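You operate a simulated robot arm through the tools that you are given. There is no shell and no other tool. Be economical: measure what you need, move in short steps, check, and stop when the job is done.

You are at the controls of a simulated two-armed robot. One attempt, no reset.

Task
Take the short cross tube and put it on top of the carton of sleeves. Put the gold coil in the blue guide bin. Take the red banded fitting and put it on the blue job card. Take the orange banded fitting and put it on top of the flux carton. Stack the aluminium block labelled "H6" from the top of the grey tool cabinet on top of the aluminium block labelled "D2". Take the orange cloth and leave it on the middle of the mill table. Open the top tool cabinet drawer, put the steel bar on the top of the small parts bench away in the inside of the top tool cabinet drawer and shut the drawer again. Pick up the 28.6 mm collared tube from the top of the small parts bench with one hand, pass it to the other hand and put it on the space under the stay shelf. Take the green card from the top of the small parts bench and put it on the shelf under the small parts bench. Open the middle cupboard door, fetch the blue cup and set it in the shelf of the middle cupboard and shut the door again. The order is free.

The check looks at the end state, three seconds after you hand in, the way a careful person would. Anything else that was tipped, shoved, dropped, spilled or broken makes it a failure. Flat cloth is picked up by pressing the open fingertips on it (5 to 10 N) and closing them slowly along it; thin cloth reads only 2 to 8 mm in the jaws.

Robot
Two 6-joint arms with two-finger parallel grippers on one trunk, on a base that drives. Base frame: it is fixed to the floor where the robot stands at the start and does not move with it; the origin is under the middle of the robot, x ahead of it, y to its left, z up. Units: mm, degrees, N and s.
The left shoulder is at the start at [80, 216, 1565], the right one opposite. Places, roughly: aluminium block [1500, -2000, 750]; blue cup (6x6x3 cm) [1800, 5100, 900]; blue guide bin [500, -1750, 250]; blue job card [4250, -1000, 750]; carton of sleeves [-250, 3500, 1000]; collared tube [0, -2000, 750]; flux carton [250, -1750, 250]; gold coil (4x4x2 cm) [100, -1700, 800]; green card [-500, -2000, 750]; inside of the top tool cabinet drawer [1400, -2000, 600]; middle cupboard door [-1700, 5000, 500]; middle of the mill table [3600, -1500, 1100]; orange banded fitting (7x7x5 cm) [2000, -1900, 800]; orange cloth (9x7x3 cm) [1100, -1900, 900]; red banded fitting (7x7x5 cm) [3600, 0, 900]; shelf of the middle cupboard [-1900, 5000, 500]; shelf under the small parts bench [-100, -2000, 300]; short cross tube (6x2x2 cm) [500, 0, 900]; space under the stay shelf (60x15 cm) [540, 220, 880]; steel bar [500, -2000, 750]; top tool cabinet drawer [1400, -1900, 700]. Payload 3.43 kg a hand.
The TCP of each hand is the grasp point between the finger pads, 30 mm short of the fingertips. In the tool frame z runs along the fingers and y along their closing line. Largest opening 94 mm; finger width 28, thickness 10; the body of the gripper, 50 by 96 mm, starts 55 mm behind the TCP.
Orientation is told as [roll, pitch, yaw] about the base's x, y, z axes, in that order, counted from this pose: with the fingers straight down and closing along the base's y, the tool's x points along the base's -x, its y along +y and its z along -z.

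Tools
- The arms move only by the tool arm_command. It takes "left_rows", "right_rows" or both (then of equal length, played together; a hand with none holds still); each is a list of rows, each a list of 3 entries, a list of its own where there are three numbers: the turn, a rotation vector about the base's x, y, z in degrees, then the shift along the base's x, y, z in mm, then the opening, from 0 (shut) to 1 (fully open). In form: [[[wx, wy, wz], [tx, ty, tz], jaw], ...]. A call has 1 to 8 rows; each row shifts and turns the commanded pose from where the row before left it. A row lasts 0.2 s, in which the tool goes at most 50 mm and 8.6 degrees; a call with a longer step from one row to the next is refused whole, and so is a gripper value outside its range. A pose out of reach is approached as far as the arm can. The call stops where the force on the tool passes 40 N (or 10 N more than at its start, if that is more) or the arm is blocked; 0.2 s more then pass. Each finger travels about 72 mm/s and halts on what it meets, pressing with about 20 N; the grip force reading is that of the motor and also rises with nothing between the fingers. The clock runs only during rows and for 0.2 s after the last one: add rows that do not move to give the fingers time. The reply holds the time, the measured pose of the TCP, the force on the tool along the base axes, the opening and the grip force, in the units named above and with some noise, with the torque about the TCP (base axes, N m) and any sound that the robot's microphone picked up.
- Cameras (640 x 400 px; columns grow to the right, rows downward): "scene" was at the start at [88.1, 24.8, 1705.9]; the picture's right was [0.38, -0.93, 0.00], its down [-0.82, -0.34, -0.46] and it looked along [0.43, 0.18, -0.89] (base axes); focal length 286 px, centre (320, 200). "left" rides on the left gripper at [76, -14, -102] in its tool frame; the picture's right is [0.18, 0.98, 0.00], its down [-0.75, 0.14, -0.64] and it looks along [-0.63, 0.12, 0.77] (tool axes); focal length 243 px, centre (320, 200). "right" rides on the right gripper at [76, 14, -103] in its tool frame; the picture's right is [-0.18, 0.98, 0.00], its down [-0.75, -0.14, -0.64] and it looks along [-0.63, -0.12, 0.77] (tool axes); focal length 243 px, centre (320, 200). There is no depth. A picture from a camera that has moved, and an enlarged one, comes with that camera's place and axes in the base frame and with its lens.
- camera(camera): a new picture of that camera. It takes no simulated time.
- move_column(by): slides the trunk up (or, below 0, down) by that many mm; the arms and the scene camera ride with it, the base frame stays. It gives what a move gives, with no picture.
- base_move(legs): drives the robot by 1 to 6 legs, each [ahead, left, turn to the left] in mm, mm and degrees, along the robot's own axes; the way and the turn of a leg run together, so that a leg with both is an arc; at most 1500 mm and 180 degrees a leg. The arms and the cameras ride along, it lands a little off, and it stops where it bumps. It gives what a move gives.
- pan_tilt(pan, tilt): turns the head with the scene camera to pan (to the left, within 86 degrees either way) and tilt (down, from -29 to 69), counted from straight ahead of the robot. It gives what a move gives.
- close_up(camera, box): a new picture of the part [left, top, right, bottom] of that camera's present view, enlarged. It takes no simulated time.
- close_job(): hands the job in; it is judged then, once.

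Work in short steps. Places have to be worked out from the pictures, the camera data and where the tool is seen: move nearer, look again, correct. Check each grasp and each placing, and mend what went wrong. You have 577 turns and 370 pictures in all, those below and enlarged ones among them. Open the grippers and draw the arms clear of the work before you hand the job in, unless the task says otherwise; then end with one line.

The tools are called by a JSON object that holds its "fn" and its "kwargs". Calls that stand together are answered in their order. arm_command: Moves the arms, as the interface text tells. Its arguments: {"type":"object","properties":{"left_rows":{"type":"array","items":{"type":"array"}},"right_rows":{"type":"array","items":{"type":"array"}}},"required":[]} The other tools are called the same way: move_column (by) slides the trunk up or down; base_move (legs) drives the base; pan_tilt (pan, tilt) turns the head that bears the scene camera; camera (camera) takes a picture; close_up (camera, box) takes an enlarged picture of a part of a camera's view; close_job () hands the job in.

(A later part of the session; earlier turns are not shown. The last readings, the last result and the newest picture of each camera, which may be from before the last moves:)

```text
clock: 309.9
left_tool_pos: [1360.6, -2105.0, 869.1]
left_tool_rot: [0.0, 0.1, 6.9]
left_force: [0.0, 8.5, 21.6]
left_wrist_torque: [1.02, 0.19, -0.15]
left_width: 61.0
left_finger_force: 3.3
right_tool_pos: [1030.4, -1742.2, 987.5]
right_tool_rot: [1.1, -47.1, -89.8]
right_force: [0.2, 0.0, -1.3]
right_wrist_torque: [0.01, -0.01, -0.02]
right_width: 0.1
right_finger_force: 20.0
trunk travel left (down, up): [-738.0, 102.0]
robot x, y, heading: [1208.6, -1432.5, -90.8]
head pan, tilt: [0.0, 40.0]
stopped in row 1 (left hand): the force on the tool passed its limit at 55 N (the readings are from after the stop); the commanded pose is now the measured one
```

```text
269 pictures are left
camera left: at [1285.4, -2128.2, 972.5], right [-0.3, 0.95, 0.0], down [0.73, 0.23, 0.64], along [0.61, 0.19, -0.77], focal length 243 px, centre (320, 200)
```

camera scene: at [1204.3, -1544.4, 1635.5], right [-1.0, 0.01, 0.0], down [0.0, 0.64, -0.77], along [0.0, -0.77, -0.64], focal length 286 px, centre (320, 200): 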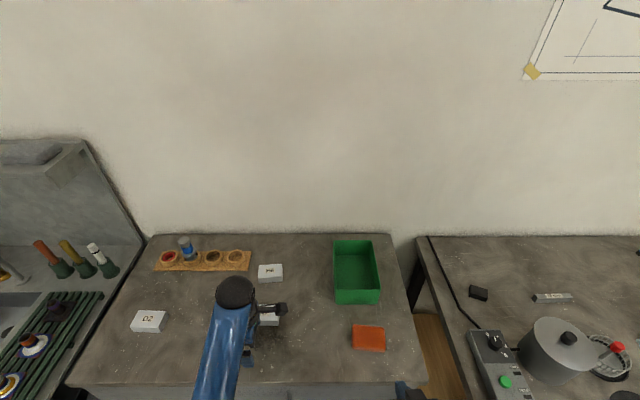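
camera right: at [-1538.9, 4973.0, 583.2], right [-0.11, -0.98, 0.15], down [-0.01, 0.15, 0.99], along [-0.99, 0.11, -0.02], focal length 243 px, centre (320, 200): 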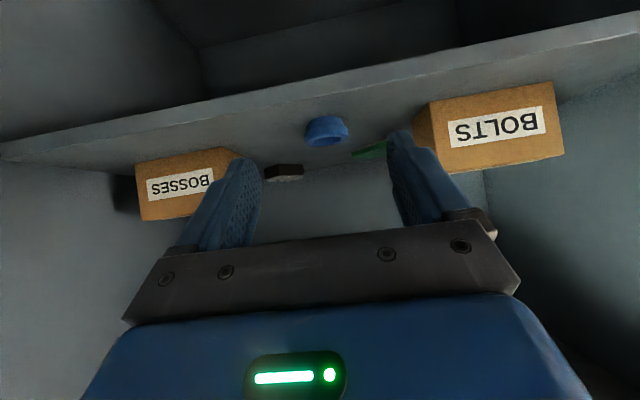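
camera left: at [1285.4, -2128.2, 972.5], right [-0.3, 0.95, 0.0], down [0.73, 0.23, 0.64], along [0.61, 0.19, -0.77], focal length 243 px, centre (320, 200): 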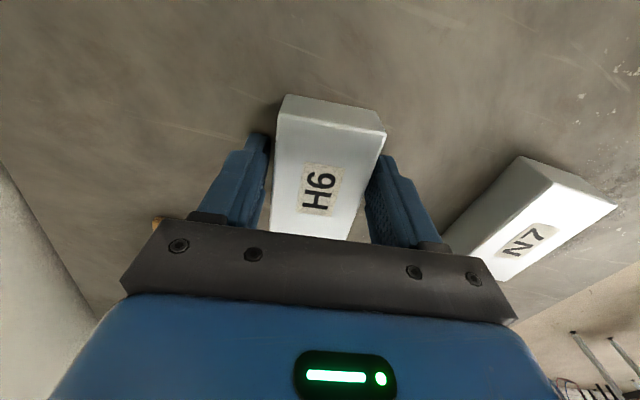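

The tips touch the cabinet (z≈839), so the earlier grip was fine. Raise 5 mm and close.

{"fn": "arm_command", "kwargs": {"left_rows": [[[0, 0, 0], [0, 0, 6], 0.65], [[0, 0, 0], [0, 0, 0], 0.5], [[0, 0, 0], [0, 0, 0], 0.4], [[0, 0, 0], [0, 0, 0], 0.4], [[0, 0, 0], [0, 0, 0], 0.4]]}}

{"fn": "arm_command", "kwargs": {"left_rows": [[[0, 0, 0], [0, 0, 20], 0.4], [[0, 0, 0], [0, 20, 25], 0.4], [[0, 0, 0], [0, 30, 25], 0.4], [[0, 0, 0], [0, 0, 0], 0.4]]}}

{"fn": "camera", "kwargs": {"camera": "left"}}

```text
clock: 311.1
left_tool_pos: [1359.9, -2105.3, 871.0]
left_tool_rot: [0.1, 0.0, 6.9]
left_force: [0.6, 0.5, 0.4]
left_wrist_torque: [-0.02, 0.0, 0.0]
left_width: 54.3
left_finger_force: 19.3
right_tool_pos: [1031.4, -1743.9, 985.9]
right_tool_rot: [1.0, -46.9, -89.8]
right_force: [-0.8, 0.3, 0.5]
right_wrist_torque: [0.02, -0.02, 0.02]
right_width: 0.0
right_finger_force: 19.8
trunk travel left (down, up): [-738.0, 102.0]
robot x, y, heading: [1204.2, -1434.1, -90.1]
head pan, tilt: [0.0, 40.0]
```

```text
clock: 312.1
left_tool_pos: [1353.3, -2124.2, 905.4]
left_tool_rot: [0.0, 0.1, 7.0]
left_force: [0.0, -0.3, -2.3]
left_wrist_torque: [0.01, 0.01, -0.01]
left_width: 54.1
left_finger_force: 20.5
left hand out of reach, approached as far as the arm can: row 1, 2, 3
right_tool_pos: [1031.5, -1744.2, 986.6]
right_tool_rot: [1.0, -46.9, -89.8]
right_force: [0.5, -0.5, 0.1]
right_wrist_torque: [0.01, 0.0, 0.0]
right_width: 0.0
right_finger_force: 19.9
trunk travel left (down, up): [-738.0, 102.0]
robot x, y, heading: [1209.2, -1433.5, -90.2]
head pan, tilt: [0.0, 40.0]
```

```text
268 pictures are left
camera left: at [1279.6, -2147.8, 1008.6], right [-0.3, 0.95, 0.0], down [0.73, 0.23, 0.64], along [0.61, 0.19, -0.77], focal length 243 px, centre (320, 200)
```

left: 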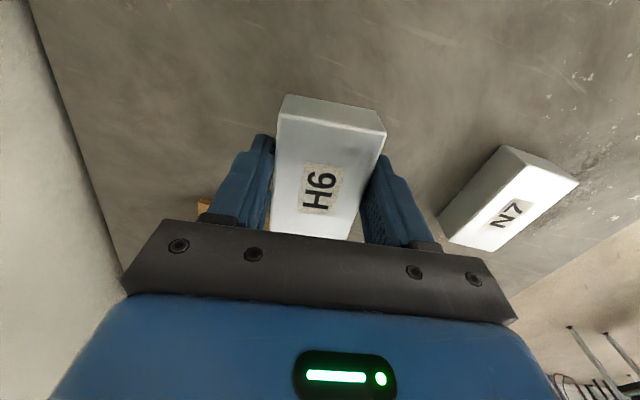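

The block is held and lifted slightly; the arm refuses some poses here, so use the trunk to lift more.

{"fn": "move_column", "kwargs": {"by": 70}}

{"fn": "arm_command", "kwargs": {"left_rows": [[[0, 0, 0], [0, 0, 0], 0.4], [[0, 0, 0], [0, 20, 0], 0.4], [[0, 0, 0], [0, 30, 0], 0.4], [[0, 0, 0], [0, 0, 0], 0.4]]}}

```text
clock: 313.2
left_tool_pos: [1354.3, -2123.8, 975.5]
left_tool_rot: [0.0, -0.1, 7.0]
left_force: [-0.1, -0.9, -2.6]
left_wrist_torque: [0.03, 0.01, 0.0]
left_width: 54.2
left_finger_force: 20.4
right_tool_pos: [1031.7, -1744.6, 1056.8]
right_tool_rot: [1.1, -46.8, -89.8]
right_force: [0.1, -0.1, -0.3]
right_wrist_torque: [0.01, -0.03, 0.03]
right_width: 0.2
right_finger_force: 20.2
trunk travel left (down, up): [-808.0, 32.0]
robot x, y, heading: [1208.1, -1432.4, -90.7]
head pan, tilt: [0.0, 40.0]
```

```text
clock: 314.2
left_tool_pos: [1347.7, -2113.7, 955.9]
left_tool_rot: [0.1, 0.0, 6.8]
left_force: [0.2, -0.6, -2.6]
left_wrist_torque: [-0.04, -0.01, 0.02]
left_width: 54.2
left_finger_force: 19.4
left hand out of reach, approached as far as the arm can: row 2, 3
right_tool_pos: [1031.7, -1743.4, 1056.7]
right_tool_rot: [1.1, -46.9, -89.8]
right_force: [-0.5, -0.9, -0.6]
right_wrist_torque: [0.01, 0.01, 0.02]
right_width: 0.0
right_finger_force: 19.8
trunk travel left (down, up): [-808.0, 32.0]
robot x, y, heading: [1206.1, -1432.3, -90.3]
head pan, tilt: [0.0, 40.0]
```

I'll carry it with the base instead: back 155, then left ~325 to D2.

{"fn": "base_move", "kwargs": {"legs": [[-155, 0, 0], [0, 322, 0]]}}

{"fn": "camera", "kwargs": {"camera": "left"}}

{"fn": "camera", "kwargs": {"camera": "scene"}}

```text
clock: 317.4
left_tool_pos: [1673.6, -1960.5, 956.0]
left_tool_rot: [0.1, -0.2, 6.7]
left_force: [-0.2, 0.0, -2.6]
left_wrist_torque: [0.04, 0.0, -0.01]
left_width: 54.4
left_finger_force: 20.0
right_tool_pos: [1356.9, -1590.2, 1056.4]
right_tool_rot: [1.3, -46.8, -90.1]
right_force: [-0.1, -0.5, 0.3]
right_wrist_torque: [-0.01, -0.03, -0.02]
right_width: 0.1
right_finger_force: 20.0
trunk travel left (down, up): [-808.0, 32.0]
robot x, y, heading: [1534.0, -1280.1, -90.4]
head pan, tilt: [0.0, 40.0]
```

```text
267 pictures are left
camera left: at [1599.1, -1983.8, 1058.8], right [-0.3, 0.95, 0.0], down [0.73, 0.23, 0.64], along [0.61, 0.19, -0.76], focal length 243 px, centre (320, 200)
```

left: 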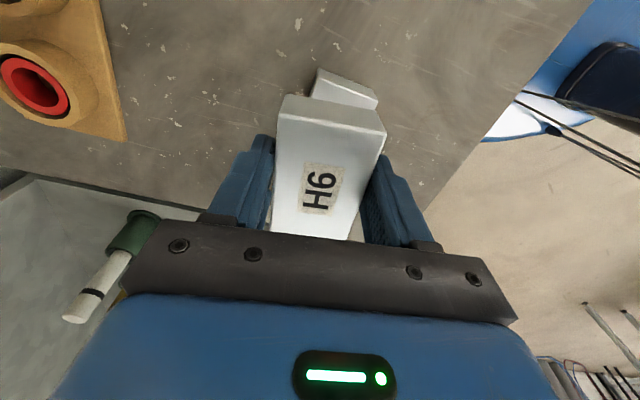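

```text
266 pictures are left
camera scene: at [1529.1, -1394.0, 1748.3], right [-1.0, 0.01, 0.0], down [0.01, 0.64, -0.77], along [0.0, -0.77, -0.64], focal length 286 px, centre (320, 200)
```

scene: 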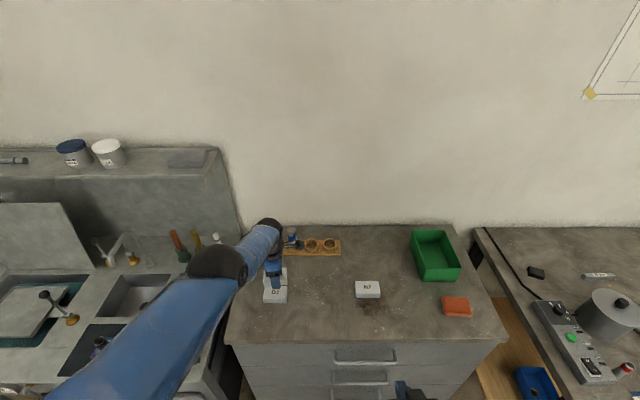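

D2 centre ≈[1679,-1955], yaw ≈ -7°. Rotate H6 by -14°, shift slightly and check.

{"fn": "arm_command", "kwargs": {"left_rows": [[[0, 0, -7], [3, 0, -5], 0.4], [[0, 0, -7], [2, 5, -5], 0.4], [[0, 0, 0], [0, 0, -10], 0.4], [[0, 0, 0], [0, 0, 0], 0.4]]}}

{"fn": "camera", "kwargs": {"camera": "left"}}

```text
clock: 318.4
left_tool_pos: [1682.7, -1951.5, 937.8]
left_tool_rot: [0.2, 0.0, -7.1]
left_force: [0.0, -0.5, -2.5]
left_wrist_torque: [0.0, 0.01, 0.01]
left_width: 54.3
left_finger_force: 20.1
left hand out of reach, approached as far as the arm can: row 3
right_tool_pos: [1360.3, -1591.3, 1057.4]
right_tool_rot: [1.0, -46.9, -89.8]
right_force: [0.2, 0.2, 0.6]
right_wrist_torque: [-0.03, 0.01, 0.0]
right_width: 0.1
right_finger_force: 20.2
trunk travel left (down, up): [-808.0, 32.0]
robot x, y, heading: [1535.7, -1279.0, -90.3]
head pan, tilt: [0.0, 40.0]
```

```text
265 pictures are left
camera left: at [1604.7, -1956.7, 1040.8], right [-0.06, 1.0, 0.0], down [0.77, 0.04, 0.64], along [0.64, 0.04, -0.77], focal length 243 px, centre (320, 200)
```

left: 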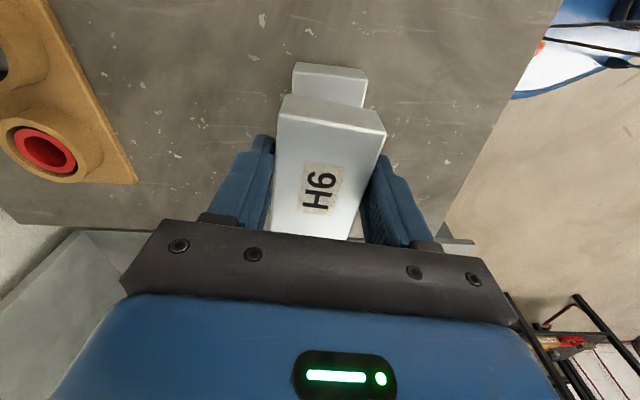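

{"fn": "close_up", "kwargs": {"camera": "left", "box": [250, 40, 410, 140]}}

```text
4.00 times, centred on (330, 90) of left
camera zoom: at [1604.7, -1956.7, 1040.8], right [-0.06, 1.0, 0.0], down [0.77, 0.04, 0.64], along [0.64, 0.04, -0.77], focal length 970 px, centre (280, 640)
```

zoom: 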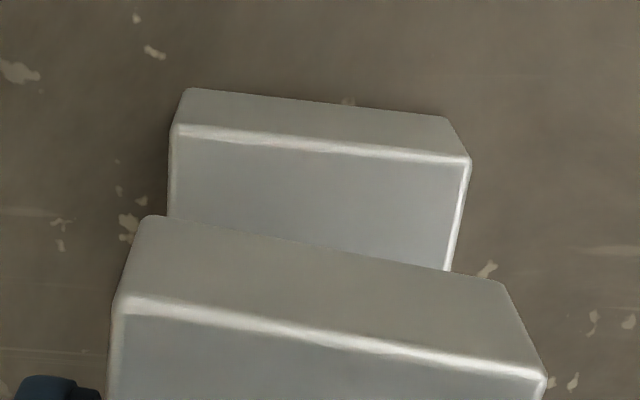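

D2 yaw ≈ -2°, end at x≈1643; H6 is 5 mm too far +x and 5° over-rotated. Correct and lower to contact.

{"fn": "arm_command", "kwargs": {"left_rows": [[[0, 0, 5], [-5, 0, 0], 0.4], [[0, 0, 0], [0, 0, -14], 0.4], [[0, 0, 0], [0, 0, -12], 0.4], [[0, 0, 0], [0, 0, 0], 0.4]]}}

{"fn": "close_up", "kwargs": {"camera": "left", "box": [230, 40, 430, 165]}}

```text
clock: 319.4
left_tool_pos: [1676.3, -1939.9, 918.7]
left_tool_rot: [0.2, 0.0, -2.1]
left_force: [-0.3, 1.0, -3.5]
left_wrist_torque: [0.02, 0.04, -0.02]
left_width: 54.2
left_finger_force: 20.3
left hand out of reach, approached as far as the arm can: row 2, 3
right_tool_pos: [1359.3, -1590.8, 1057.1]
right_tool_rot: [1.0, -46.9, -89.9]
right_force: [-0.5, -0.6, 0.3]
right_wrist_torque: [-0.01, 0.02, -0.01]
right_width: 0.1
right_finger_force: 20.1
trunk travel left (down, up): [-808.0, 32.0]
robot x, y, heading: [1537.3, -1277.1, -90.6]
head pan, tilt: [0.0, 40.0]
```

```text
3.20 times, centred on (330, 102) of left
camera zoom: at [1599.5, -1952.4, 1022.0], right [-0.15, 0.99, 0.0], down [0.76, 0.11, 0.64], along [0.64, 0.1, -0.77], focal length 776 px, centre (288, 512)
```

zoom: 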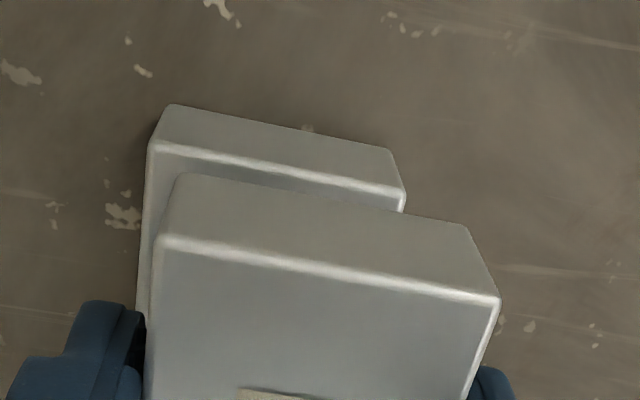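

Arm is at its outer limit; use the trunk for lowering. Trunk −12, then nudge y.

{"fn": "move_column", "kwargs": {"by": -10}}

{"fn": "arm_command", "kwargs": {"left_rows": [[[0, 0, 0], [1, -8, 8], 0.4], [[0, 0, 0], [0, 0, 0], 0.4]]}}

{"fn": "close_up", "kwargs": {"camera": "left", "box": [230, 40, 430, 165]}}

```text
clock: 320.0
left_tool_pos: [1676.1, -1941.3, 908.8]
left_tool_rot: [0.2, -0.1, -2.2]
left_force: [1.4, 0.6, -2.7]
left_wrist_torque: [-0.03, -0.01, 0.0]
left_width: 54.2
left_finger_force: 20.4
right_tool_pos: [1358.6, -1590.1, 1047.2]
right_tool_rot: [1.1, -46.9, -89.8]
right_force: [0.2, 0.2, 0.2]
right_wrist_torque: [-0.01, 0.0, -0.01]
right_width: 0.0
right_finger_force: 19.9
trunk travel left (down, up): [-798.0, 42.0]
robot x, y, heading: [1532.9, -1281.6, -90.2]
head pan, tilt: [0.0, 40.0]
```

```text
clock: 320.6
left_tool_pos: [1678.2, -1948.9, 919.1]
left_tool_rot: [0.0, -0.1, -2.2]
left_force: [0.2, 0.0, -3.4]
left_wrist_torque: [0.01, 0.02, -0.02]
left_width: 53.9
left_finger_force: 20.2
right_tool_pos: [1359.4, -1591.1, 1047.5]
right_tool_rot: [1.0, -46.9, -89.9]
right_force: [-0.5, 0.6, -0.7]
right_wrist_torque: [0.04, -0.02, -0.02]
right_width: 0.0
right_finger_force: 19.9
trunk travel left (down, up): [-798.0, 42.0]
robot x, y, heading: [1538.6, -1280.4, -90.3]
head pan, tilt: [0.0, 40.0]
```

```text
3.20 times, centred on (330, 102) of left
camera zoom: at [1600.6, -1960.2, 1021.2], right [-0.15, 0.99, 0.0], down [0.76, 0.11, 0.64], along [0.64, 0.1, -0.77], focal length 776 px, centre (288, 512)
```

zoom: 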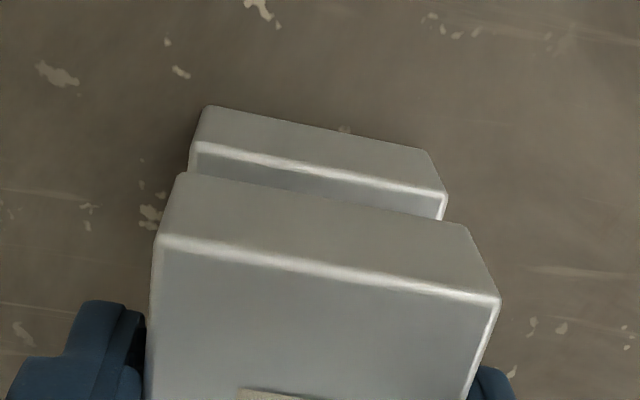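

Aligned to about a millimetre. Lower with the trunk until contact.

{"fn": "move_column", "kwargs": {"by": -13}}

{"fn": "move_column", "kwargs": {"by": -4}}

{"fn": "close_up", "kwargs": {"camera": "left", "box": [230, 40, 430, 165]}}

```text
clock: 321.2
left_tool_pos: [1677.9, -1948.8, 905.3]
left_tool_rot: [0.2, 0.0, -2.3]
left_force: [-0.9, -0.3, -2.5]
left_wrist_torque: [0.02, -0.03, -0.03]
left_width: 54.4
left_finger_force: 20.4
right_tool_pos: [1359.2, -1591.9, 1034.4]
right_tool_rot: [1.1, -47.0, -90.0]
right_force: [-0.2, 0.3, 0.5]
right_wrist_torque: [0.04, -0.01, -0.02]
right_width: 0.4
right_finger_force: 19.7
trunk travel left (down, up): [-785.0, 55.0]
robot x, y, heading: [1532.3, -1277.8, -90.3]
head pan, tilt: [0.0, 40.0]
```

```text
clock: 321.7
left_tool_pos: [1678.2, -1947.7, 901.5]
left_tool_rot: [0.0, 0.0, -2.2]
left_force: [-0.1, -0.5, -2.4]
left_wrist_torque: [0.0, 0.01, 0.0]
left_width: 54.6
left_finger_force: 20.4
right_tool_pos: [1359.9, -1590.9, 1030.1]
right_tool_rot: [1.1, -46.9, -89.9]
right_force: [-0.9, 0.1, 0.1]
right_wrist_torque: [0.01, 0.01, -0.03]
right_width: 0.2
right_finger_force: 20.4
trunk travel left (down, up): [-781.0, 59.0]
robot x, y, heading: [1538.1, -1278.0, -90.7]
head pan, tilt: [0.0, 40.0]
```

```text
3.20 times, centred on (330, 102) of left
camera zoom: at [1600.5, -1960.3, 1003.9], right [-0.15, 0.99, 0.0], down [0.76, 0.11, 0.64], along [0.64, 0.1, -0.77], focal length 776 px, centre (288, 512)
```

zoom: 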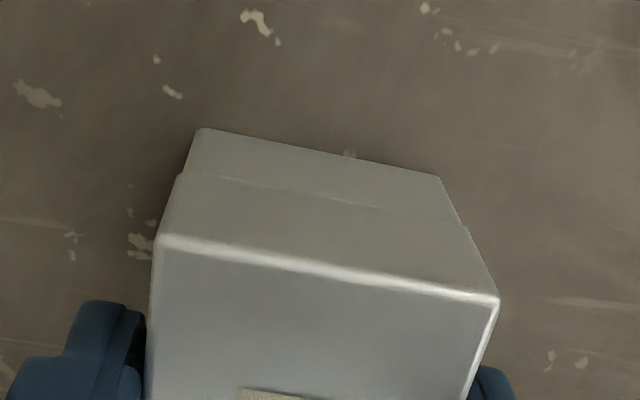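

{"fn": "move_column", "kwargs": {"by": -2}}

{"fn": "move_column", "kwargs": {"by": -2}}

```text
clock: 322.2
left_tool_pos: [1676.8, -1947.8, 900.4]
left_tool_rot: [0.1, 0.0, -2.1]
left_force: [-1.1, 2.2, 0.3]
left_wrist_torque: [0.01, 0.0, 0.02]
left_width: 54.3
left_finger_force: 19.7
right_tool_pos: [1359.1, -1590.9, 1028.5]
right_tool_rot: [1.1, -46.9, -89.9]
right_force: [0.6, -0.3, 0.1]
right_wrist_torque: [0.01, -0.05, 0.01]
right_width: 0.1
right_finger_force: 20.2
trunk travel left (down, up): [-779.0, 61.0]
robot x, y, heading: [1536.1, -1278.8, -90.7]
head pan, tilt: [0.0, 40.0]
```

```text
clock: 322.7
left_tool_pos: [1677.0, -1947.1, 901.3]
left_tool_rot: [-0.1, 0.0, -2.1]
left_force: [1.5, 0.6, 10.8]
left_wrist_torque: [-0.04, -0.06, 0.02]
left_width: 54.5
left_finger_force: 20.2
right_tool_pos: [1359.0, -1589.0, 1026.0]
right_tool_rot: [1.1, -47.0, -90.0]
right_force: [-0.1, -0.1, 0.4]
right_wrist_torque: [-0.01, -0.01, 0.01]
right_width: 0.1
right_finger_force: 19.8
trunk travel left (down, up): [-777.0, 63.0]
robot x, y, heading: [1536.7, -1278.7, -90.5]
head pan, tilt: [0.0, 40.0]
```

Contact. Release and raise by the trunk.

{"fn": "arm_command", "kwargs": {"left_rows": [[[0, 0, 0], [0, 0, 0], 0.6], [[0, 0, 0], [0, 0, 0], 0.75], [[0, 0, 0], [0, 0, 0], 0.85], [[0, 0, 0], [0, 0, 0], 0.85]]}}

{"fn": "move_column", "kwargs": {"by": 60}}

{"fn": "camera", "kwargs": {"camera": "left"}}

```text
clock: 323.7
left_tool_pos: [1677.9, -1948.0, 898.0]
left_tool_rot: [0.2, 0.0, -2.2]
left_force: [-0.1, -0.2, 0.1]
left_wrist_torque: [-0.02, 0.02, -0.03]
left_width: 79.8
left_finger_force: 0.1
right_tool_pos: [1359.3, -1590.2, 1027.5]
right_tool_rot: [1.1, -46.9, -90.0]
right_force: [0.1, -0.5, -0.8]
right_wrist_torque: [0.02, -0.01, 0.0]
right_width: 0.1
right_finger_force: 20.7
trunk travel left (down, up): [-777.0, 63.0]
robot x, y, heading: [1532.7, -1275.5, -90.6]
head pan, tilt: [0.0, 40.0]
```

```text
clock: 324.7
left_tool_pos: [1676.2, -1948.3, 958.5]
left_tool_rot: [0.1, 0.0, -2.3]
left_force: [-0.5, -0.6, -0.6]
left_wrist_torque: [0.01, 0.0, 0.01]
left_width: 79.9
left_finger_force: 0.1
right_tool_pos: [1359.9, -1590.4, 1085.8]
right_tool_rot: [1.1, -46.9, -89.9]
right_force: [0.3, -1.3, 0.2]
right_wrist_torque: [0.02, -0.02, -0.02]
right_width: 0.0
right_finger_force: 20.5
trunk travel left (down, up): [-837.0, 3.0]
robot x, y, heading: [1539.5, -1277.2, -90.5]
head pan, tilt: [0.0, 40.0]
```

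```text
260 pictures are left
camera left: at [1600.4, -1959.8, 1060.3], right [-0.15, 0.99, 0.0], down [0.76, 0.11, 0.64], along [0.64, 0.1, -0.77], focal length 243 px, centre (320, 200)
```

left: 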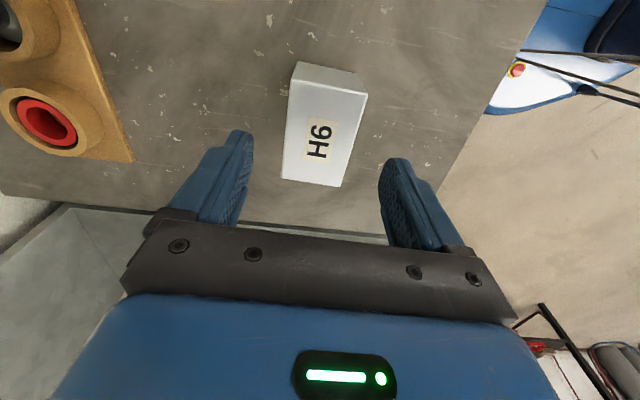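

H6 is stacked on D2. Next I'll fetch the steel bar with the right hand before opening the drawer with the left. Back off and retract the left hand; reorient the right hand to near-vertical, closing along y.

{"fn": "base_move", "kwargs": {"legs": [[-230, 0, 0]]}}

{"fn": "arm_command", "kwargs": {"left_rows": [[[0, 0, 0], [0, 40, -20], 0.85], [[0, 0, 0], [0, 40, -20], 0.85], [[0, 0, 0], [0, 40, -20], 0.85], [[0, 0, 0], [0, 40, -20], 0.85], [[0, 0, 0], [0, 40, -10], 0.85], [[0, 0, 0], [0, 30, -10], 0.85], [[0, 0, 0], [0, 0, 0], 0.85], [[0, 0, 0], [0, 0, 0], 0.85]], "right_rows": [[[8.4, 0, 0], [0, -15, -15], 0.4], [[8.4, 0, 0], [0, -15, -15], 0.4], [[8.4, 0, 0], [0, -15, -15], 0.4], [[8.4, 0, 0], [0, -15, -15], 0.4], [[8.4, 0, 0], [0, -15, -15], 0.4], [[5, 0, 0], [0, -15, -15], 0.4], [[0, 0, 0], [0, 0, 0], 0.4], [[0, 0, 0], [0, 0, 0], 0.4]]}}

{"fn": "arm_command", "kwargs": {"right_rows": [[[0, 0, -8.4], [0, -10, -5], 0.4], [[0, 0, -8.4], [0, -10, -5], 0.4], [[0, 0, -8.4], [0, -10, -5], 0.4], [[0, 0, -8.4], [0, -10, -5], 0.4], [[0, 0, -8.4], [0, -10, -5], 0.4], [[0, 0, -8.4], [0, 0, 0], 0.4], [[0, 0, -8.4], [0, 0, 0], 0.4], [[0, 0, -8.4], [0, 0, 0], 0.4]]}}

{"fn": "arm_command", "kwargs": {"right_rows": [[[0, 0, -8.4], [0, 0, 0], 0.4], [[0, 0, -8.4], [0, 0, 0], 0.4], [[0, 0, -6], [0, 0, 0], 0.4], [[0, 0, 0], [0, 0, 0], 0.4]]}}

```text
clock: 326.5
left_tool_pos: [1682.0, -1723.8, 955.1]
left_tool_rot: [0.3, 0.0, -1.9]
left_force: [0.3, -0.4, -0.9]
left_wrist_torque: [0.02, 0.02, 0.01]
left_width: 79.9
left_finger_force: 0.1
right_tool_pos: [1362.1, -1369.9, 1085.1]
right_tool_rot: [1.2, -46.7, -89.5]
right_force: [0.0, -0.6, 0.1]
right_wrist_torque: [0.01, -0.01, 0.01]
right_width: 0.2
right_finger_force: 20.4
trunk travel left (down, up): [-837.0, 3.0]
robot x, y, heading: [1534.8, -1052.6, -90.0]
head pan, tilt: [0.0, 40.0]
```

```text
clock: 328.3
left_tool_pos: [1683.4, -1488.9, 857.4]
left_tool_rot: [0.2, -0.1, -1.9]
left_force: [0.8, -0.3, 0.1]
left_wrist_torque: [0.03, 0.01, 0.03]
left_width: 80.1
left_finger_force: 0.1
right_tool_pos: [1363.9, -1454.4, 996.2]
right_tool_rot: [1.3, 0.1, -89.7]
right_force: [-0.2, -0.1, 0.0]
right_wrist_torque: [-0.03, -0.01, 0.01]
right_width: 37.6
right_finger_force: 0.0
trunk travel left (down, up): [-837.0, 3.0]
robot x, y, heading: [1535.1, -1052.8, -90.0]
head pan, tilt: [0.0, 40.0]
```

```text
clock: 330.1
left_tool_pos: [1683.2, -1489.8, 856.2]
left_tool_rot: [0.1, 0.0, -1.8]
left_force: [0.2, 0.2, -0.4]
left_wrist_torque: [0.0, -0.01, 0.04]
left_width: 79.9
left_finger_force: 0.0
right_tool_pos: [1361.6, -1503.9, 971.9]
right_tool_rot: [1.4, 0.2, -156.9]
right_force: [0.9, -0.5, -0.4]
right_wrist_torque: [0.0, 0.0, -0.02]
right_width: 37.5
right_finger_force: 0.0
trunk travel left (down, up): [-837.0, 3.0]
robot x, y, heading: [1535.3, -1051.8, -89.9]
head pan, tilt: [0.0, 40.0]
```

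```text
clock: 331.1
left_tool_pos: [1681.6, -1489.9, 857.2]
left_tool_rot: [0.1, -0.1, -1.8]
left_force: [1.1, -0.2, 0.3]
left_wrist_torque: [0.0, 0.0, 0.03]
left_width: 80.0
left_finger_force: 0.0
right_tool_pos: [1363.4, -1502.9, 970.3]
right_tool_rot: [1.4, 0.1, -179.7]
right_force: [0.3, 0.2, -0.1]
right_wrist_torque: [0.0, 0.01, 0.01]
right_width: 37.6
right_finger_force: 0.1
trunk travel left (down, up): [-837.0, 3.0]
robot x, y, heading: [1537.9, -1051.1, -90.2]
head pan, tilt: [0.0, 40.0]
```

{"fn": "base_move", "kwargs": {"legs": [[0, -900, 0], [160, 0, 0]]}}

{"fn": "camera", "kwargs": {"camera": "scene"}}

{"fn": "camera", "kwargs": {"camera": "right"}}

```text
clock: 336.8
left_tool_pos: [767.6, -1626.5, 855.8]
left_tool_rot: [0.7, 0.0, -1.5]
left_force: [4.5, 16.3, 26.5]
left_wrist_torque: [-1.22, 0.04, 0.2]
left_width: 70.1
left_finger_force: 0.1
right_tool_pos: [446.9, -1645.0, 970.9]
right_tool_rot: [1.2, 0.0, -179.3]
right_force: [-0.2, -0.9, 0.3]
right_wrist_torque: [0.04, -0.04, 0.0]
right_width: 37.6
right_finger_force: 0.1
trunk travel left (down, up): [-837.0, 3.0]
robot x, y, heading: [623.6, -1189.2, -89.8]
head pan, tilt: [0.0, 40.0]
stopped in leg 2: the force on the tool passed its limit at 51 N (the readings are from after the stop); the commanded pose is now the measured one
```

```text
259 pictures are left
camera scene: at [618.1, -1308.0, 1777.7], right [-1.0, -0.01, 0.0], down [0.0, 0.64, -0.77], along [0.0, -0.77, -0.64], focal length 286 px, centre (320, 200)
```

scene: 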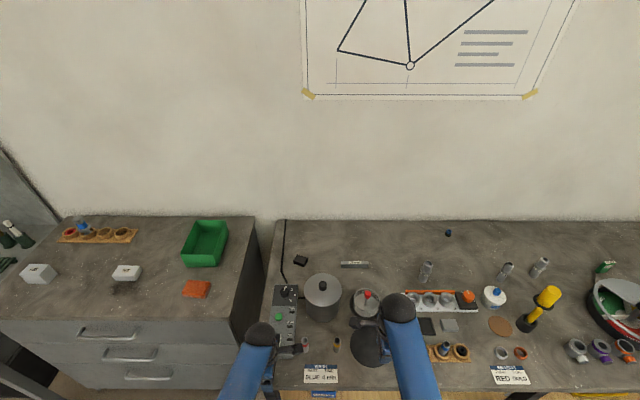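

```text
258 pictures are left
camera right: at [523.3, -1657.3, 1074.7], right [-0.17, -0.98, 0.02], down [-0.76, 0.15, 0.64], along [-0.63, 0.09, -0.77], focal length 243 px, centre (320, 200)
```

right: 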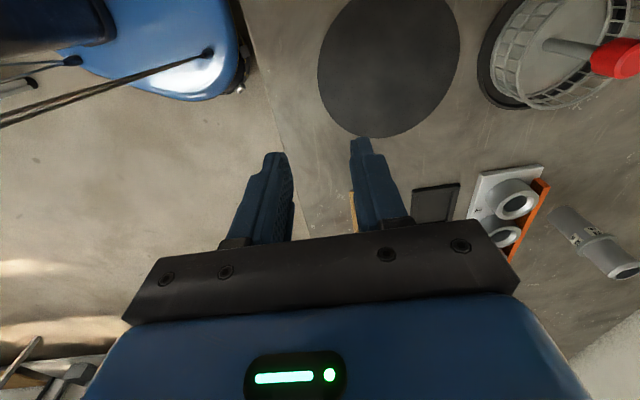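

The left fingers touched the bench edge/wash controller. Back off, raise the left hand, and look.

{"fn": "base_move", "kwargs": {"legs": [[-120, 0, 0]]}}

{"fn": "arm_command", "kwargs": {"left_rows": [[[0, 0, 0], [0, 0, 40], 0.85], [[0, 0, 0], [0, 0, 40], 0.85], [[0, 0, 0], [0, 0, 40], 0.85], [[0, 0, 0], [0, 0, 20], 0.85], [[0, 0, 0], [0, 0, 0], 0.85]]}}

{"fn": "close_up", "kwargs": {"camera": "scene", "box": [230, 240, 430, 365]}}

```text
clock: 338.1
left_tool_pos: [765.8, -1508.8, 853.4]
left_tool_rot: [1.0, -0.1, -1.5]
left_force: [0.1, -0.4, 0.0]
left_wrist_torque: [0.04, 0.02, 0.01]
left_width: 80.1
left_finger_force: 0.1
right_tool_pos: [447.8, -1528.5, 968.2]
right_tool_rot: [1.1, 0.0, -179.2]
right_force: [-0.2, 0.3, -0.6]
right_wrist_torque: [0.02, -0.03, -0.01]
right_width: 37.7
right_finger_force: 0.1
trunk travel left (down, up): [-837.0, 3.0]
robot x, y, heading: [619.9, -1072.8, -89.6]
head pan, tilt: [0.0, 40.0]
```

```text
clock: 339.3
left_tool_pos: [767.1, -1505.9, 996.5]
left_tool_rot: [0.6, 0.0, -1.5]
left_force: [0.4, 0.2, 0.0]
left_wrist_torque: [0.03, 0.0, 0.01]
left_width: 80.1
left_finger_force: 0.2
right_tool_pos: [447.1, -1526.1, 971.9]
right_tool_rot: [1.5, 0.1, -179.3]
right_force: [0.6, -0.9, 0.1]
right_wrist_torque: [0.02, 0.04, -0.02]
right_width: 37.7
right_finger_force: 0.0
trunk travel left (down, up): [-837.0, 3.0]
robot x, y, heading: [615.1, -1072.7, -89.6]
head pan, tilt: [0.0, 40.0]
```

```text
3.20 times, centred on (330, 302) of scene
camera zoom: at [617.2, -1187.4, 1777.2], right [-1.0, 0.0, 0.0], down [0.0, 0.64, -0.77], along [0.0, -0.77, -0.64], focal length 916 px, centre (288, -128)
```

zoom: 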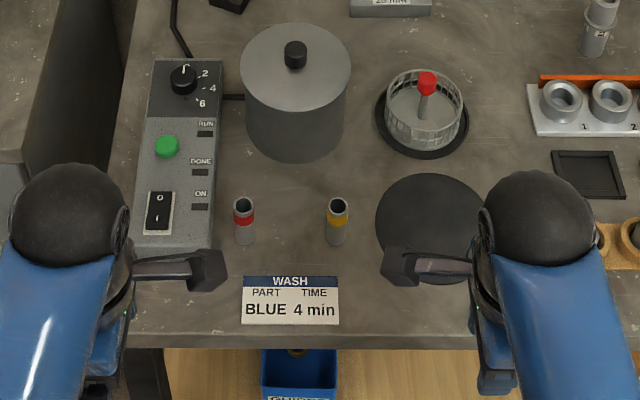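

Nothing was disturbed. Tilt the right hand 20° forward and approach.

{"fn": "arm_command", "kwargs": {"right_rows": [[[-7, 0, 0], [10, 0, 10], 0.5], [[-7, 0, 0], [10, 0, 10], 0.5], [[-6, 0, 0], [10, 0, 0], 0.5], [[0, 0, 0], [0, 0, 0], 0.5]]}}

{"fn": "base_move", "kwargs": {"legs": [[190, 0, 0]]}}

{"fn": "arm_command", "kwargs": {"right_rows": [[[0, 0, 0], [0, -40, 0], 0.5], [[0, 0, 0], [0, -40, 0], 0.5], [[0, 0, 0], [0, -40, 0], 0.5], [[0, 0, 0], [0, -40, 0], 0.5], [[0, 0, 0], [0, -40, 0], 0.5], [[0, 0, 0], [0, 0, 0], 0.5]]}}

{"fn": "camera", "kwargs": {"camera": "right"}}

{"fn": "camera", "kwargs": {"camera": "scene"}}

```text
clock: 340.3
left_tool_pos: [766.3, -1504.5, 996.1]
left_tool_rot: [0.7, -0.1, -1.5]
left_force: [-0.4, 0.4, 0.3]
left_wrist_torque: [0.01, 0.04, -0.02]
left_width: 79.8
left_finger_force: 0.1
right_tool_pos: [475.7, -1525.0, 991.0]
right_tool_rot: [21.5, -0.2, -179.4]
right_force: [-0.2, 0.7, -0.5]
right_wrist_torque: [0.0, 0.03, -0.02]
right_width: 46.9
right_finger_force: 0.0
trunk travel left (down, up): [-837.0, 3.0]
robot x, y, heading: [617.2, -1067.9, -89.8]
head pan, tilt: [0.0, 40.0]
```

```text
clock: 341.8
left_tool_pos: [766.1, -1689.1, 997.7]
left_tool_rot: [0.5, 0.0, -1.6]
left_force: [-0.2, -0.4, 0.2]
left_wrist_torque: [0.02, 0.01, 0.0]
left_width: 79.7
left_finger_force: 0.0
right_tool_pos: [476.0, -1708.7, 992.6]
right_tool_rot: [21.5, -0.2, -179.5]
right_force: [0.2, 0.4, -0.1]
right_wrist_torque: [0.0, 0.0, -0.04]
right_width: 47.0
right_finger_force: 0.0
trunk travel left (down, up): [-837.0, 3.0]
robot x, y, heading: [618.4, -1260.1, -89.9]
head pan, tilt: [0.0, 40.0]
```

```text
clock: 343.2
left_tool_pos: [766.0, -1692.2, 996.3]
left_tool_rot: [0.6, 0.0, -1.8]
left_force: [0.0, 0.1, -0.2]
left_wrist_torque: [-0.01, -0.02, -0.01]
left_width: 80.0
left_finger_force: 0.0
right_tool_pos: [476.6, -1912.5, 994.2]
right_tool_rot: [21.4, -0.2, -179.5]
right_force: [0.8, 0.3, 0.8]
right_wrist_torque: [-0.02, 0.03, -0.01]
right_width: 47.0
right_finger_force: 0.2
trunk travel left (down, up): [-837.0, 3.0]
robot x, y, heading: [618.6, -1262.3, -90.1]
head pan, tilt: [0.0, 40.0]
```

```text
256 pictures are left
camera right: at [551.4, -1888.2, 1094.3], right [-0.18, -0.92, 0.36], down [-0.76, 0.36, 0.55], along [-0.63, -0.18, -0.76], focal length 243 px, centre (320, 200)
```

right: 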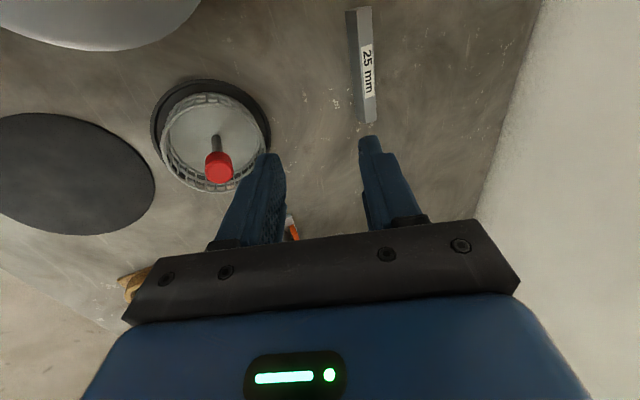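

```text
255 pictures are left
camera scene: at [617.6, -1372.9, 1777.4], right [-1.0, 0.0, 0.0], down [0.0, 0.64, -0.77], along [0.0, -0.77, -0.64], focal length 286 px, centre (320, 200)
```

scene: 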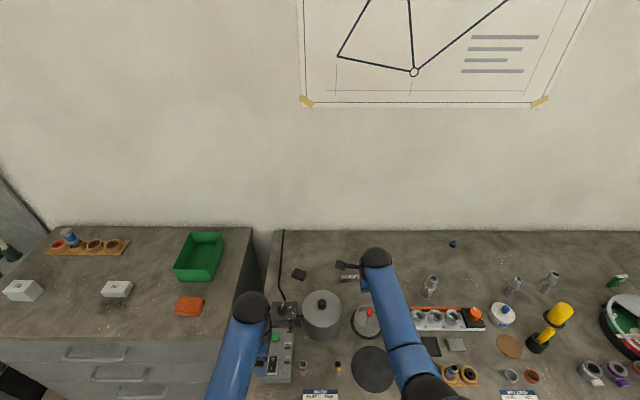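

Bar at x 427–538, y≈-2028, label 25 mm. Move forward over it while high, reducing tilt to 10°.

{"fn": "base_move", "kwargs": {"legs": [[25, 0, 0]]}}

{"fn": "arm_command", "kwargs": {"right_rows": [[[0, 0, 0], [2, -30, 10], 0.5], [[0, 0, 0], [2, -30, 0], 0.5], [[0, 0, 0], [1, -25, 0], 0.5], [[0, 0, 0], [0, 0, 0], 0.5]]}}

{"fn": "move_column", "kwargs": {"by": -90}}

{"fn": "camera", "kwargs": {"camera": "right"}}

```text
clock: 344.0
left_tool_pos: [766.5, -1713.3, 997.5]
left_tool_rot: [0.4, 0.0, -1.6]
left_force: [0.0, 1.9, 0.4]
left_wrist_torque: [-0.05, 0.02, -0.01]
left_width: 79.8
left_finger_force: 0.2
right_tool_pos: [476.0, -1932.4, 995.8]
right_tool_rot: [21.7, -0.2, -179.5]
right_force: [0.2, 0.3, 0.5]
right_wrist_torque: [-0.05, 0.0, 0.0]
right_width: 47.0
right_finger_force: 0.1
trunk travel left (down, up): [-837.0, 3.0]
robot x, y, heading: [618.8, -1280.0, -89.6]
head pan, tilt: [0.0, 40.0]
```

```text
clock: 345.0
left_tool_pos: [767.3, -1717.6, 995.3]
left_tool_rot: [0.6, 0.0, -1.6]
left_force: [-0.8, 0.6, 0.0]
left_wrist_torque: [0.0, 0.01, -0.01]
left_width: 80.0
left_finger_force: 0.0
right_tool_pos: [482.3, -2023.4, 1002.3]
right_tool_rot: [21.4, -0.2, -179.5]
right_force: [-0.4, 0.2, 0.8]
right_wrist_torque: [0.01, 0.05, -0.02]
right_width: 47.0
right_finger_force: 0.2
trunk travel left (down, up): [-837.0, 3.0]
robot x, y, heading: [621.3, -1283.2, -89.7]
head pan, tilt: [0.0, 40.0]
```

```text
clock: 346.3
left_tool_pos: [767.5, -1718.1, 906.0]
left_tool_rot: [0.7, 0.0, -1.6]
left_force: [0.5, 0.7, -0.8]
left_wrist_torque: [0.0, 0.04, -0.03]
left_width: 80.0
left_finger_force: 0.1
right_tool_pos: [483.8, -2022.1, 913.4]
right_tool_rot: [21.3, -0.2, -179.5]
right_force: [-0.5, 0.7, -0.1]
right_wrist_torque: [0.02, -0.02, 0.02]
right_width: 47.0
right_finger_force: 0.0
trunk travel left (down, up): [-747.0, 93.0]
robot x, y, heading: [616.3, -1283.6, -90.0]
head pan, tilt: [0.0, 40.0]
```

```text
254 pictures are left
camera right: at [558.3, -1998.7, 1014.2], right [-0.17, -0.92, 0.36], down [-0.76, 0.36, 0.55], along [-0.63, -0.18, -0.76], focal length 243 px, centre (320, 200)
```

right: 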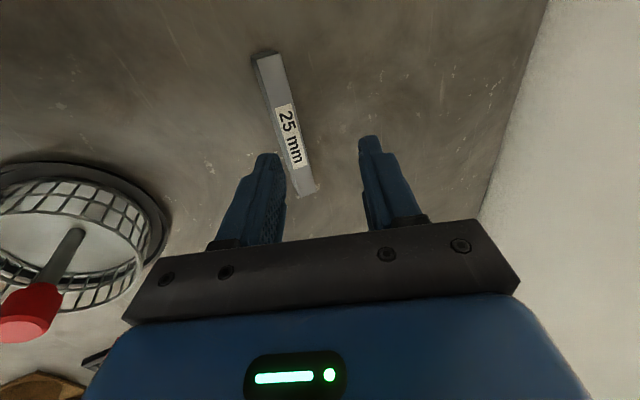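

Bar lines up (y≈-2028). Reduce tilt to 10°, raise left hand for clearance, then descend.

{"fn": "arm_command", "kwargs": {"right_rows": [[[6, 0, 0], [-1, -1, -5], 0.42], [[5.4, 0, 0], [0, 0, -10], 0.42], [[0, 0, 0], [0, 0, 0], 0.42], [[0, 0, 0], [0, 0, 0], 0.42]], "left_rows": [[[0, 0, 0], [0, 0, 25], 0.85], [[0, 0, 0], [0, 0, 25], 0.85], [[0, 0, 0], [0, 0, 0], 0.85], [[0, 0, 0], [0, 0, 0], 0.85]]}}

{"fn": "camera", "kwargs": {"camera": "right"}}

```text
clock: 347.3
left_tool_pos: [767.0, -1718.1, 949.9]
left_tool_rot: [0.7, -0.1, -1.5]
left_force: [0.4, -0.1, 0.5]
left_wrist_torque: [0.02, -0.01, -0.03]
left_width: 80.0
left_finger_force: 0.1
left hand out of reach, approached as far as the arm can: row 2
right_tool_pos: [479.7, -2007.1, 906.5]
right_tool_rot: [9.8, -0.2, -179.4]
right_force: [-0.2, -1.1, 0.8]
right_wrist_torque: [-0.03, -0.01, 0.0]
right_width: 39.5
right_finger_force: 0.0
right hand out of reach, approached as far as the arm can: row 2
trunk travel left (down, up): [-747.0, 93.0]
robot x, y, heading: [615.8, -1285.0, -89.7]
head pan, tilt: [0.0, 40.0]
```

```text
253 pictures are left
camera right: at [554.8, -2003.6, 1010.7], right [-0.17, -0.97, 0.17], down [-0.76, 0.24, 0.61], along [-0.63, -0.02, -0.77], focal length 243 px, centre (320, 200)
```

right: 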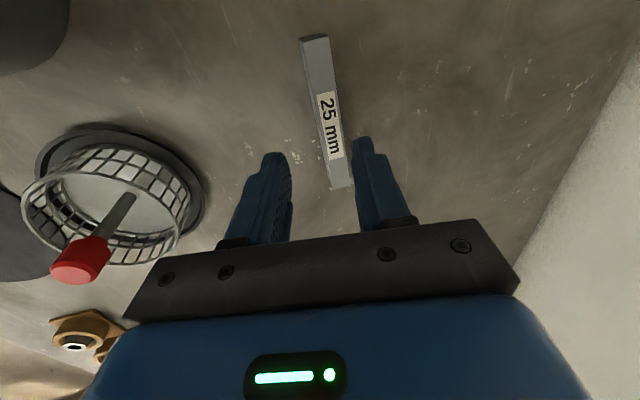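

At outer reach. Raise the hand relative to the shoulder, then lower the trunk instead.

{"fn": "arm_command", "kwargs": {"right_rows": [[[0, 0, 0], [0, 0, 35], 0.42], [[0, 0, 0], [2, -12, 20], 0.42], [[0, 0, 0], [0, -7, 0], 0.42], [[0, 0, 0], [0, 0, 0], 0.42]]}}

{"fn": "move_column", "kwargs": {"by": -60}}

{"fn": "camera", "kwargs": {"camera": "right"}}

```text
clock: 348.3
left_tool_pos: [766.5, -1717.8, 950.0]
left_tool_rot: [0.5, -0.1, -1.5]
left_force: [0.4, 0.9, -0.2]
left_wrist_torque: [0.01, 0.04, -0.01]
left_width: 80.2
left_finger_force: 0.0
right_tool_pos: [482.5, -2025.3, 961.2]
right_tool_rot: [10.0, 0.0, -179.4]
right_force: [0.6, -0.2, 0.0]
right_wrist_torque: [0.01, 0.03, -0.01]
right_width: 39.6
right_finger_force: 0.1
trunk travel left (down, up): [-747.0, 93.0]
robot x, y, heading: [621.6, -1285.0, -90.0]
head pan, tilt: [0.0, 40.0]
```

```text
clock: 349.3
left_tool_pos: [766.9, -1718.3, 889.6]
left_tool_rot: [0.5, 0.0, -1.6]
left_force: [-0.2, -1.1, -0.5]
left_wrist_torque: [0.03, 0.01, -0.02]
left_width: 80.1
left_finger_force: 0.0
right_tool_pos: [481.0, -2026.3, 901.4]
right_tool_rot: [10.1, -0.1, -179.4]
right_force: [-0.9, -0.8, 0.1]
right_wrist_torque: [-0.01, 0.03, 0.0]
right_width: 39.4
right_finger_force: 0.1
trunk travel left (down, up): [-687.0, 153.0]
robot x, y, heading: [616.9, -1283.8, -89.9]
head pan, tilt: [0.0, 40.0]
```

```text
252 pictures are left
camera right: at [557.6, -2022.1, 1005.4], right [-0.17, -0.97, 0.17], down [-0.76, 0.24, 0.61], along [-0.63, -0.02, -0.77], focal length 243 px, centre (320, 200)
```

right: 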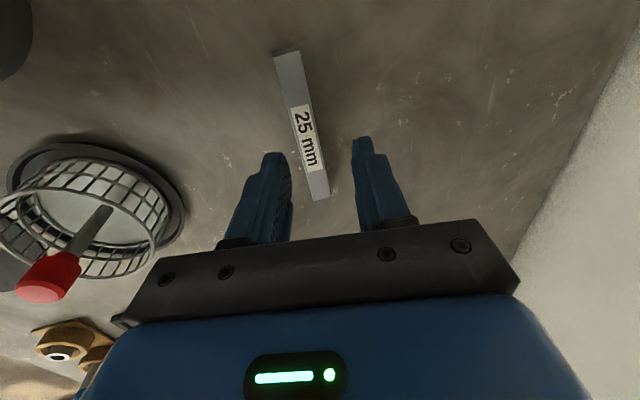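

Pull the left hand back off the bench before lowering further, then lower the trunk 40.

{"fn": "arm_command", "kwargs": {"left_rows": [[[0, 0, 0], [0, 45, 0], 0.85], [[0, 0, 0], [0, 45, 0], 0.85], [[0, 0, 0], [0, 45, 0], 0.85], [[0, 0, 0], [0, 40, -10], 0.85], [[0, 0, 0], [0, 0, 0], 0.85]]}}

{"fn": "move_column", "kwargs": {"by": -35}}

{"fn": "camera", "kwargs": {"camera": "right"}}

```text
clock: 349.8
left_tool_pos: [766.0, -1686.4, 891.1]
left_tool_rot: [-2.0, 0.1, -1.1]
left_force: [1.1, -13.4, 2.0]
left_wrist_torque: [-0.45, 0.18, 0.26]
left_width: 87.7
left_finger_force: 7.0
left hand out of reach, approached as far as the arm can: row 1
right_tool_pos: [480.7, -2028.9, 900.1]
right_tool_rot: [9.7, -0.1, -179.6]
right_force: [0.0, 0.3, -0.8]
right_wrist_torque: [-0.02, 0.0, -0.03]
right_width: 39.5
right_finger_force: 0.0
trunk travel left (down, up): [-687.0, 153.0]
robot x, y, heading: [621.1, -1283.3, -89.9]
head pan, tilt: [0.0, 40.0]
stopped in row 2 (left hand): the force on the tool passed its limit at 69 N (the readings are from after the stop); the commanded pose is now the measured one
```

```text
clock: 350.2
left_tool_pos: [766.6, -1688.2, 882.7]
left_tool_rot: [-3.2, 0.2, -0.9]
left_force: [-1.4, -7.3, 4.6]
left_wrist_torque: [-0.31, -0.19, 0.18]
left_width: 84.3
left_finger_force: 3.5
right_tool_pos: [482.2, -2026.2, 885.7]
right_tool_rot: [9.9, -0.1, -179.5]
right_force: [-0.6, -0.4, -0.4]
right_wrist_torque: [-0.02, -0.02, -0.01]
right_width: 39.5
right_finger_force: 0.0
trunk travel left (down, up): [-673.0, 167.0]
robot x, y, heading: [619.7, -1282.9, -89.8]
head pan, tilt: [0.0, 40.0]
stopped: the force on the tool passed its limit at 64 N (the readings are from after the stop); the commanded pose is now the measured one
```

```text
251 pictures are left
camera right: at [557.0, -2023.7, 991.2], right [-0.17, -0.97, 0.17], down [-0.76, 0.24, 0.61], along [-0.63, -0.02, -0.78], focal length 243 px, centre (320, 200)
```

right: 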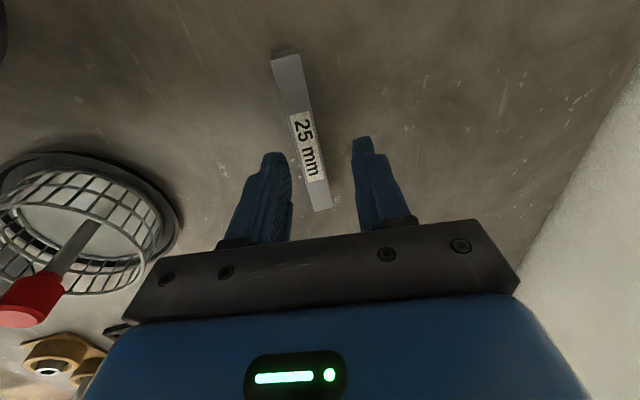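

Left hand is touching the wash controller; look before doing anything.

{"fn": "camera", "kwargs": {"camera": "left"}}

{"fn": "pan_tilt", "kwargs": {"pan": 20, "tilt": 60}}

{"fn": "camera", "kwargs": {"camera": "scene"}}

```text
250 pictures are left
camera left: at [689.9, -1696.2, 986.0], right [-0.17, 0.98, -0.05], down [0.76, 0.16, 0.63], along [0.63, 0.07, -0.77], focal length 243 px, centre (320, 200)
```

left: 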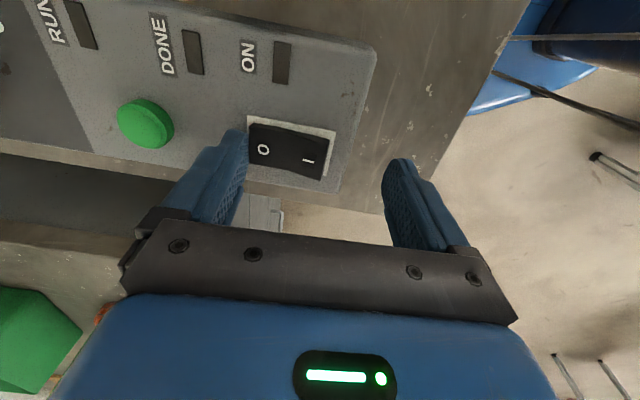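

```text
clock: 351.0
left_tool_pos: [766.7, -1688.5, 882.7]
left_tool_rot: [-2.9, 0.2, -1.1]
left_force: [-0.4, -9.8, 5.1]
left_wrist_torque: [-0.38, 0.05, 0.18]
left_width: 85.7
left_finger_force: 4.7
right_tool_pos: [481.4, -2027.1, 887.0]
right_tool_rot: [9.9, -0.1, -179.5]
right_force: [0.7, 1.2, 0.7]
right_wrist_torque: [0.02, 0.0, 0.0]
right_width: 39.1
right_finger_force: 0.1
trunk travel left (down, up): [-673.0, 167.0]
robot x, y, heading: [619.6, -1289.9, -89.7]
head pan, tilt: [20.0, 60.0]
```

```text
249 pictures are left
camera scene: at [640.5, -1378.5, 1586.9], right [-0.94, -0.34, 0.0], down [-0.3, 0.81, -0.5], along [0.17, -0.47, -0.87], focal length 286 px, centre (320, 200)
```

scene: 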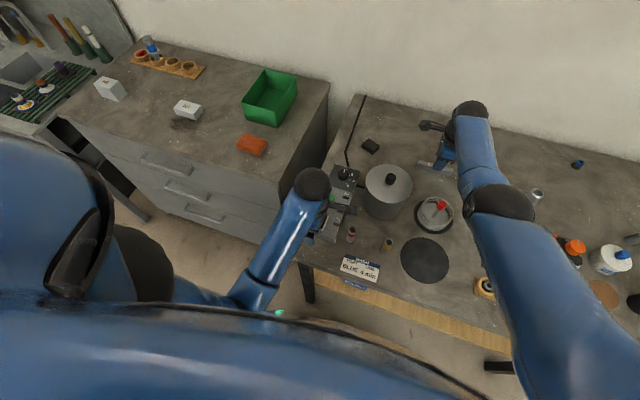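

A back finger sits on the rocker switch. Raise the trunk to free it, then pull the left hand off the bench with closed fingers.

{"fn": "move_column", "kwargs": {"by": 80}}

{"fn": "arm_command", "kwargs": {"left_rows": [[[0, 0, 0], [0, 0, 0], 0.3], [[0, 0, 0], [0, 0, 0], 0.1], [[0, 0, 0], [0, 0, 0], 0.1], [[0, 0, 0], [0, 40, 0], 0.1], [[0, 0, 0], [0, 45, 0], 0.1], [[0, 0, 0], [0, 45, -10], 0.1], [[0, 0, 0], [0, 45, -20], 0.1], [[0, 0, 0], [0, 0, 0], 0.1]]}}

{"fn": "camera", "kwargs": {"camera": "scene"}}

```text
clock: 352.2
left_tool_pos: [765.3, -1685.8, 962.1]
left_tool_rot: [-3.0, 0.1, -1.1]
left_force: [0.8, 0.0, 1.1]
left_wrist_torque: [0.03, 0.0, 0.0]
left_width: 79.9
left_finger_force: 0.0
right_tool_pos: [481.9, -2026.4, 967.9]
right_tool_rot: [10.0, -0.1, -179.5]
right_force: [0.5, -0.5, 0.5]
right_wrist_torque: [-0.02, -0.03, -0.02]
right_width: 39.4
right_finger_force: 0.0
trunk travel left (down, up): [-753.0, 87.0]
robot x, y, heading: [616.9, -1285.6, -89.8]
head pan, tilt: [20.0, 60.0]
```

```text
clock: 354.0
left_tool_pos: [764.8, -1511.2, 932.5]
left_tool_rot: [-3.0, 0.1, -0.9]
left_force: [0.2, -0.5, 0.1]
left_wrist_torque: [0.01, -0.03, -0.01]
left_width: 9.2
left_finger_force: 0.1
right_tool_pos: [480.9, -2025.7, 968.2]
right_tool_rot: [10.0, -0.1, -179.4]
right_force: [-0.1, -0.1, 0.1]
right_wrist_torque: [0.05, 0.03, -0.01]
right_width: 39.4
right_finger_force: 0.0
trunk travel left (down, up): [-753.0, 87.0]
robot x, y, heading: [618.9, -1286.2, -89.9]
head pan, tilt: [20.0, 60.0]
```

```text
248 pictures are left
camera scene: at [640.7, -1377.2, 1666.9], right [-0.94, -0.34, 0.0], down [-0.3, 0.81, -0.5], along [0.17, -0.47, -0.87], focal length 286 px, centre (320, 200)
```

scene: 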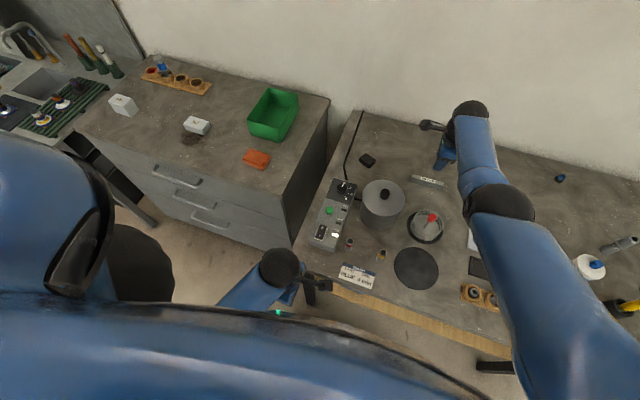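

{"fn": "close_up", "kwargs": {"camera": "scene", "box": [290, 160, 410, 295]}}

```text
2.96 times, centred on (350, 228) of scene
camera zoom: at [640.7, -1377.2, 1666.9], right [-0.94, -0.34, 0.0], down [-0.3, 0.81, -0.5], along [0.17, -0.47, -0.87], focal length 849 px, centre (231, 118)
```

zoom: 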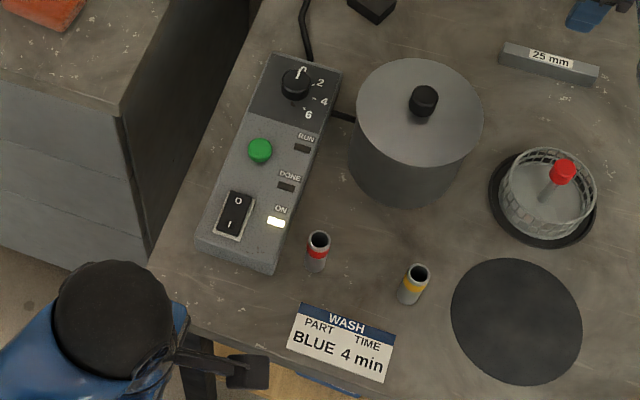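

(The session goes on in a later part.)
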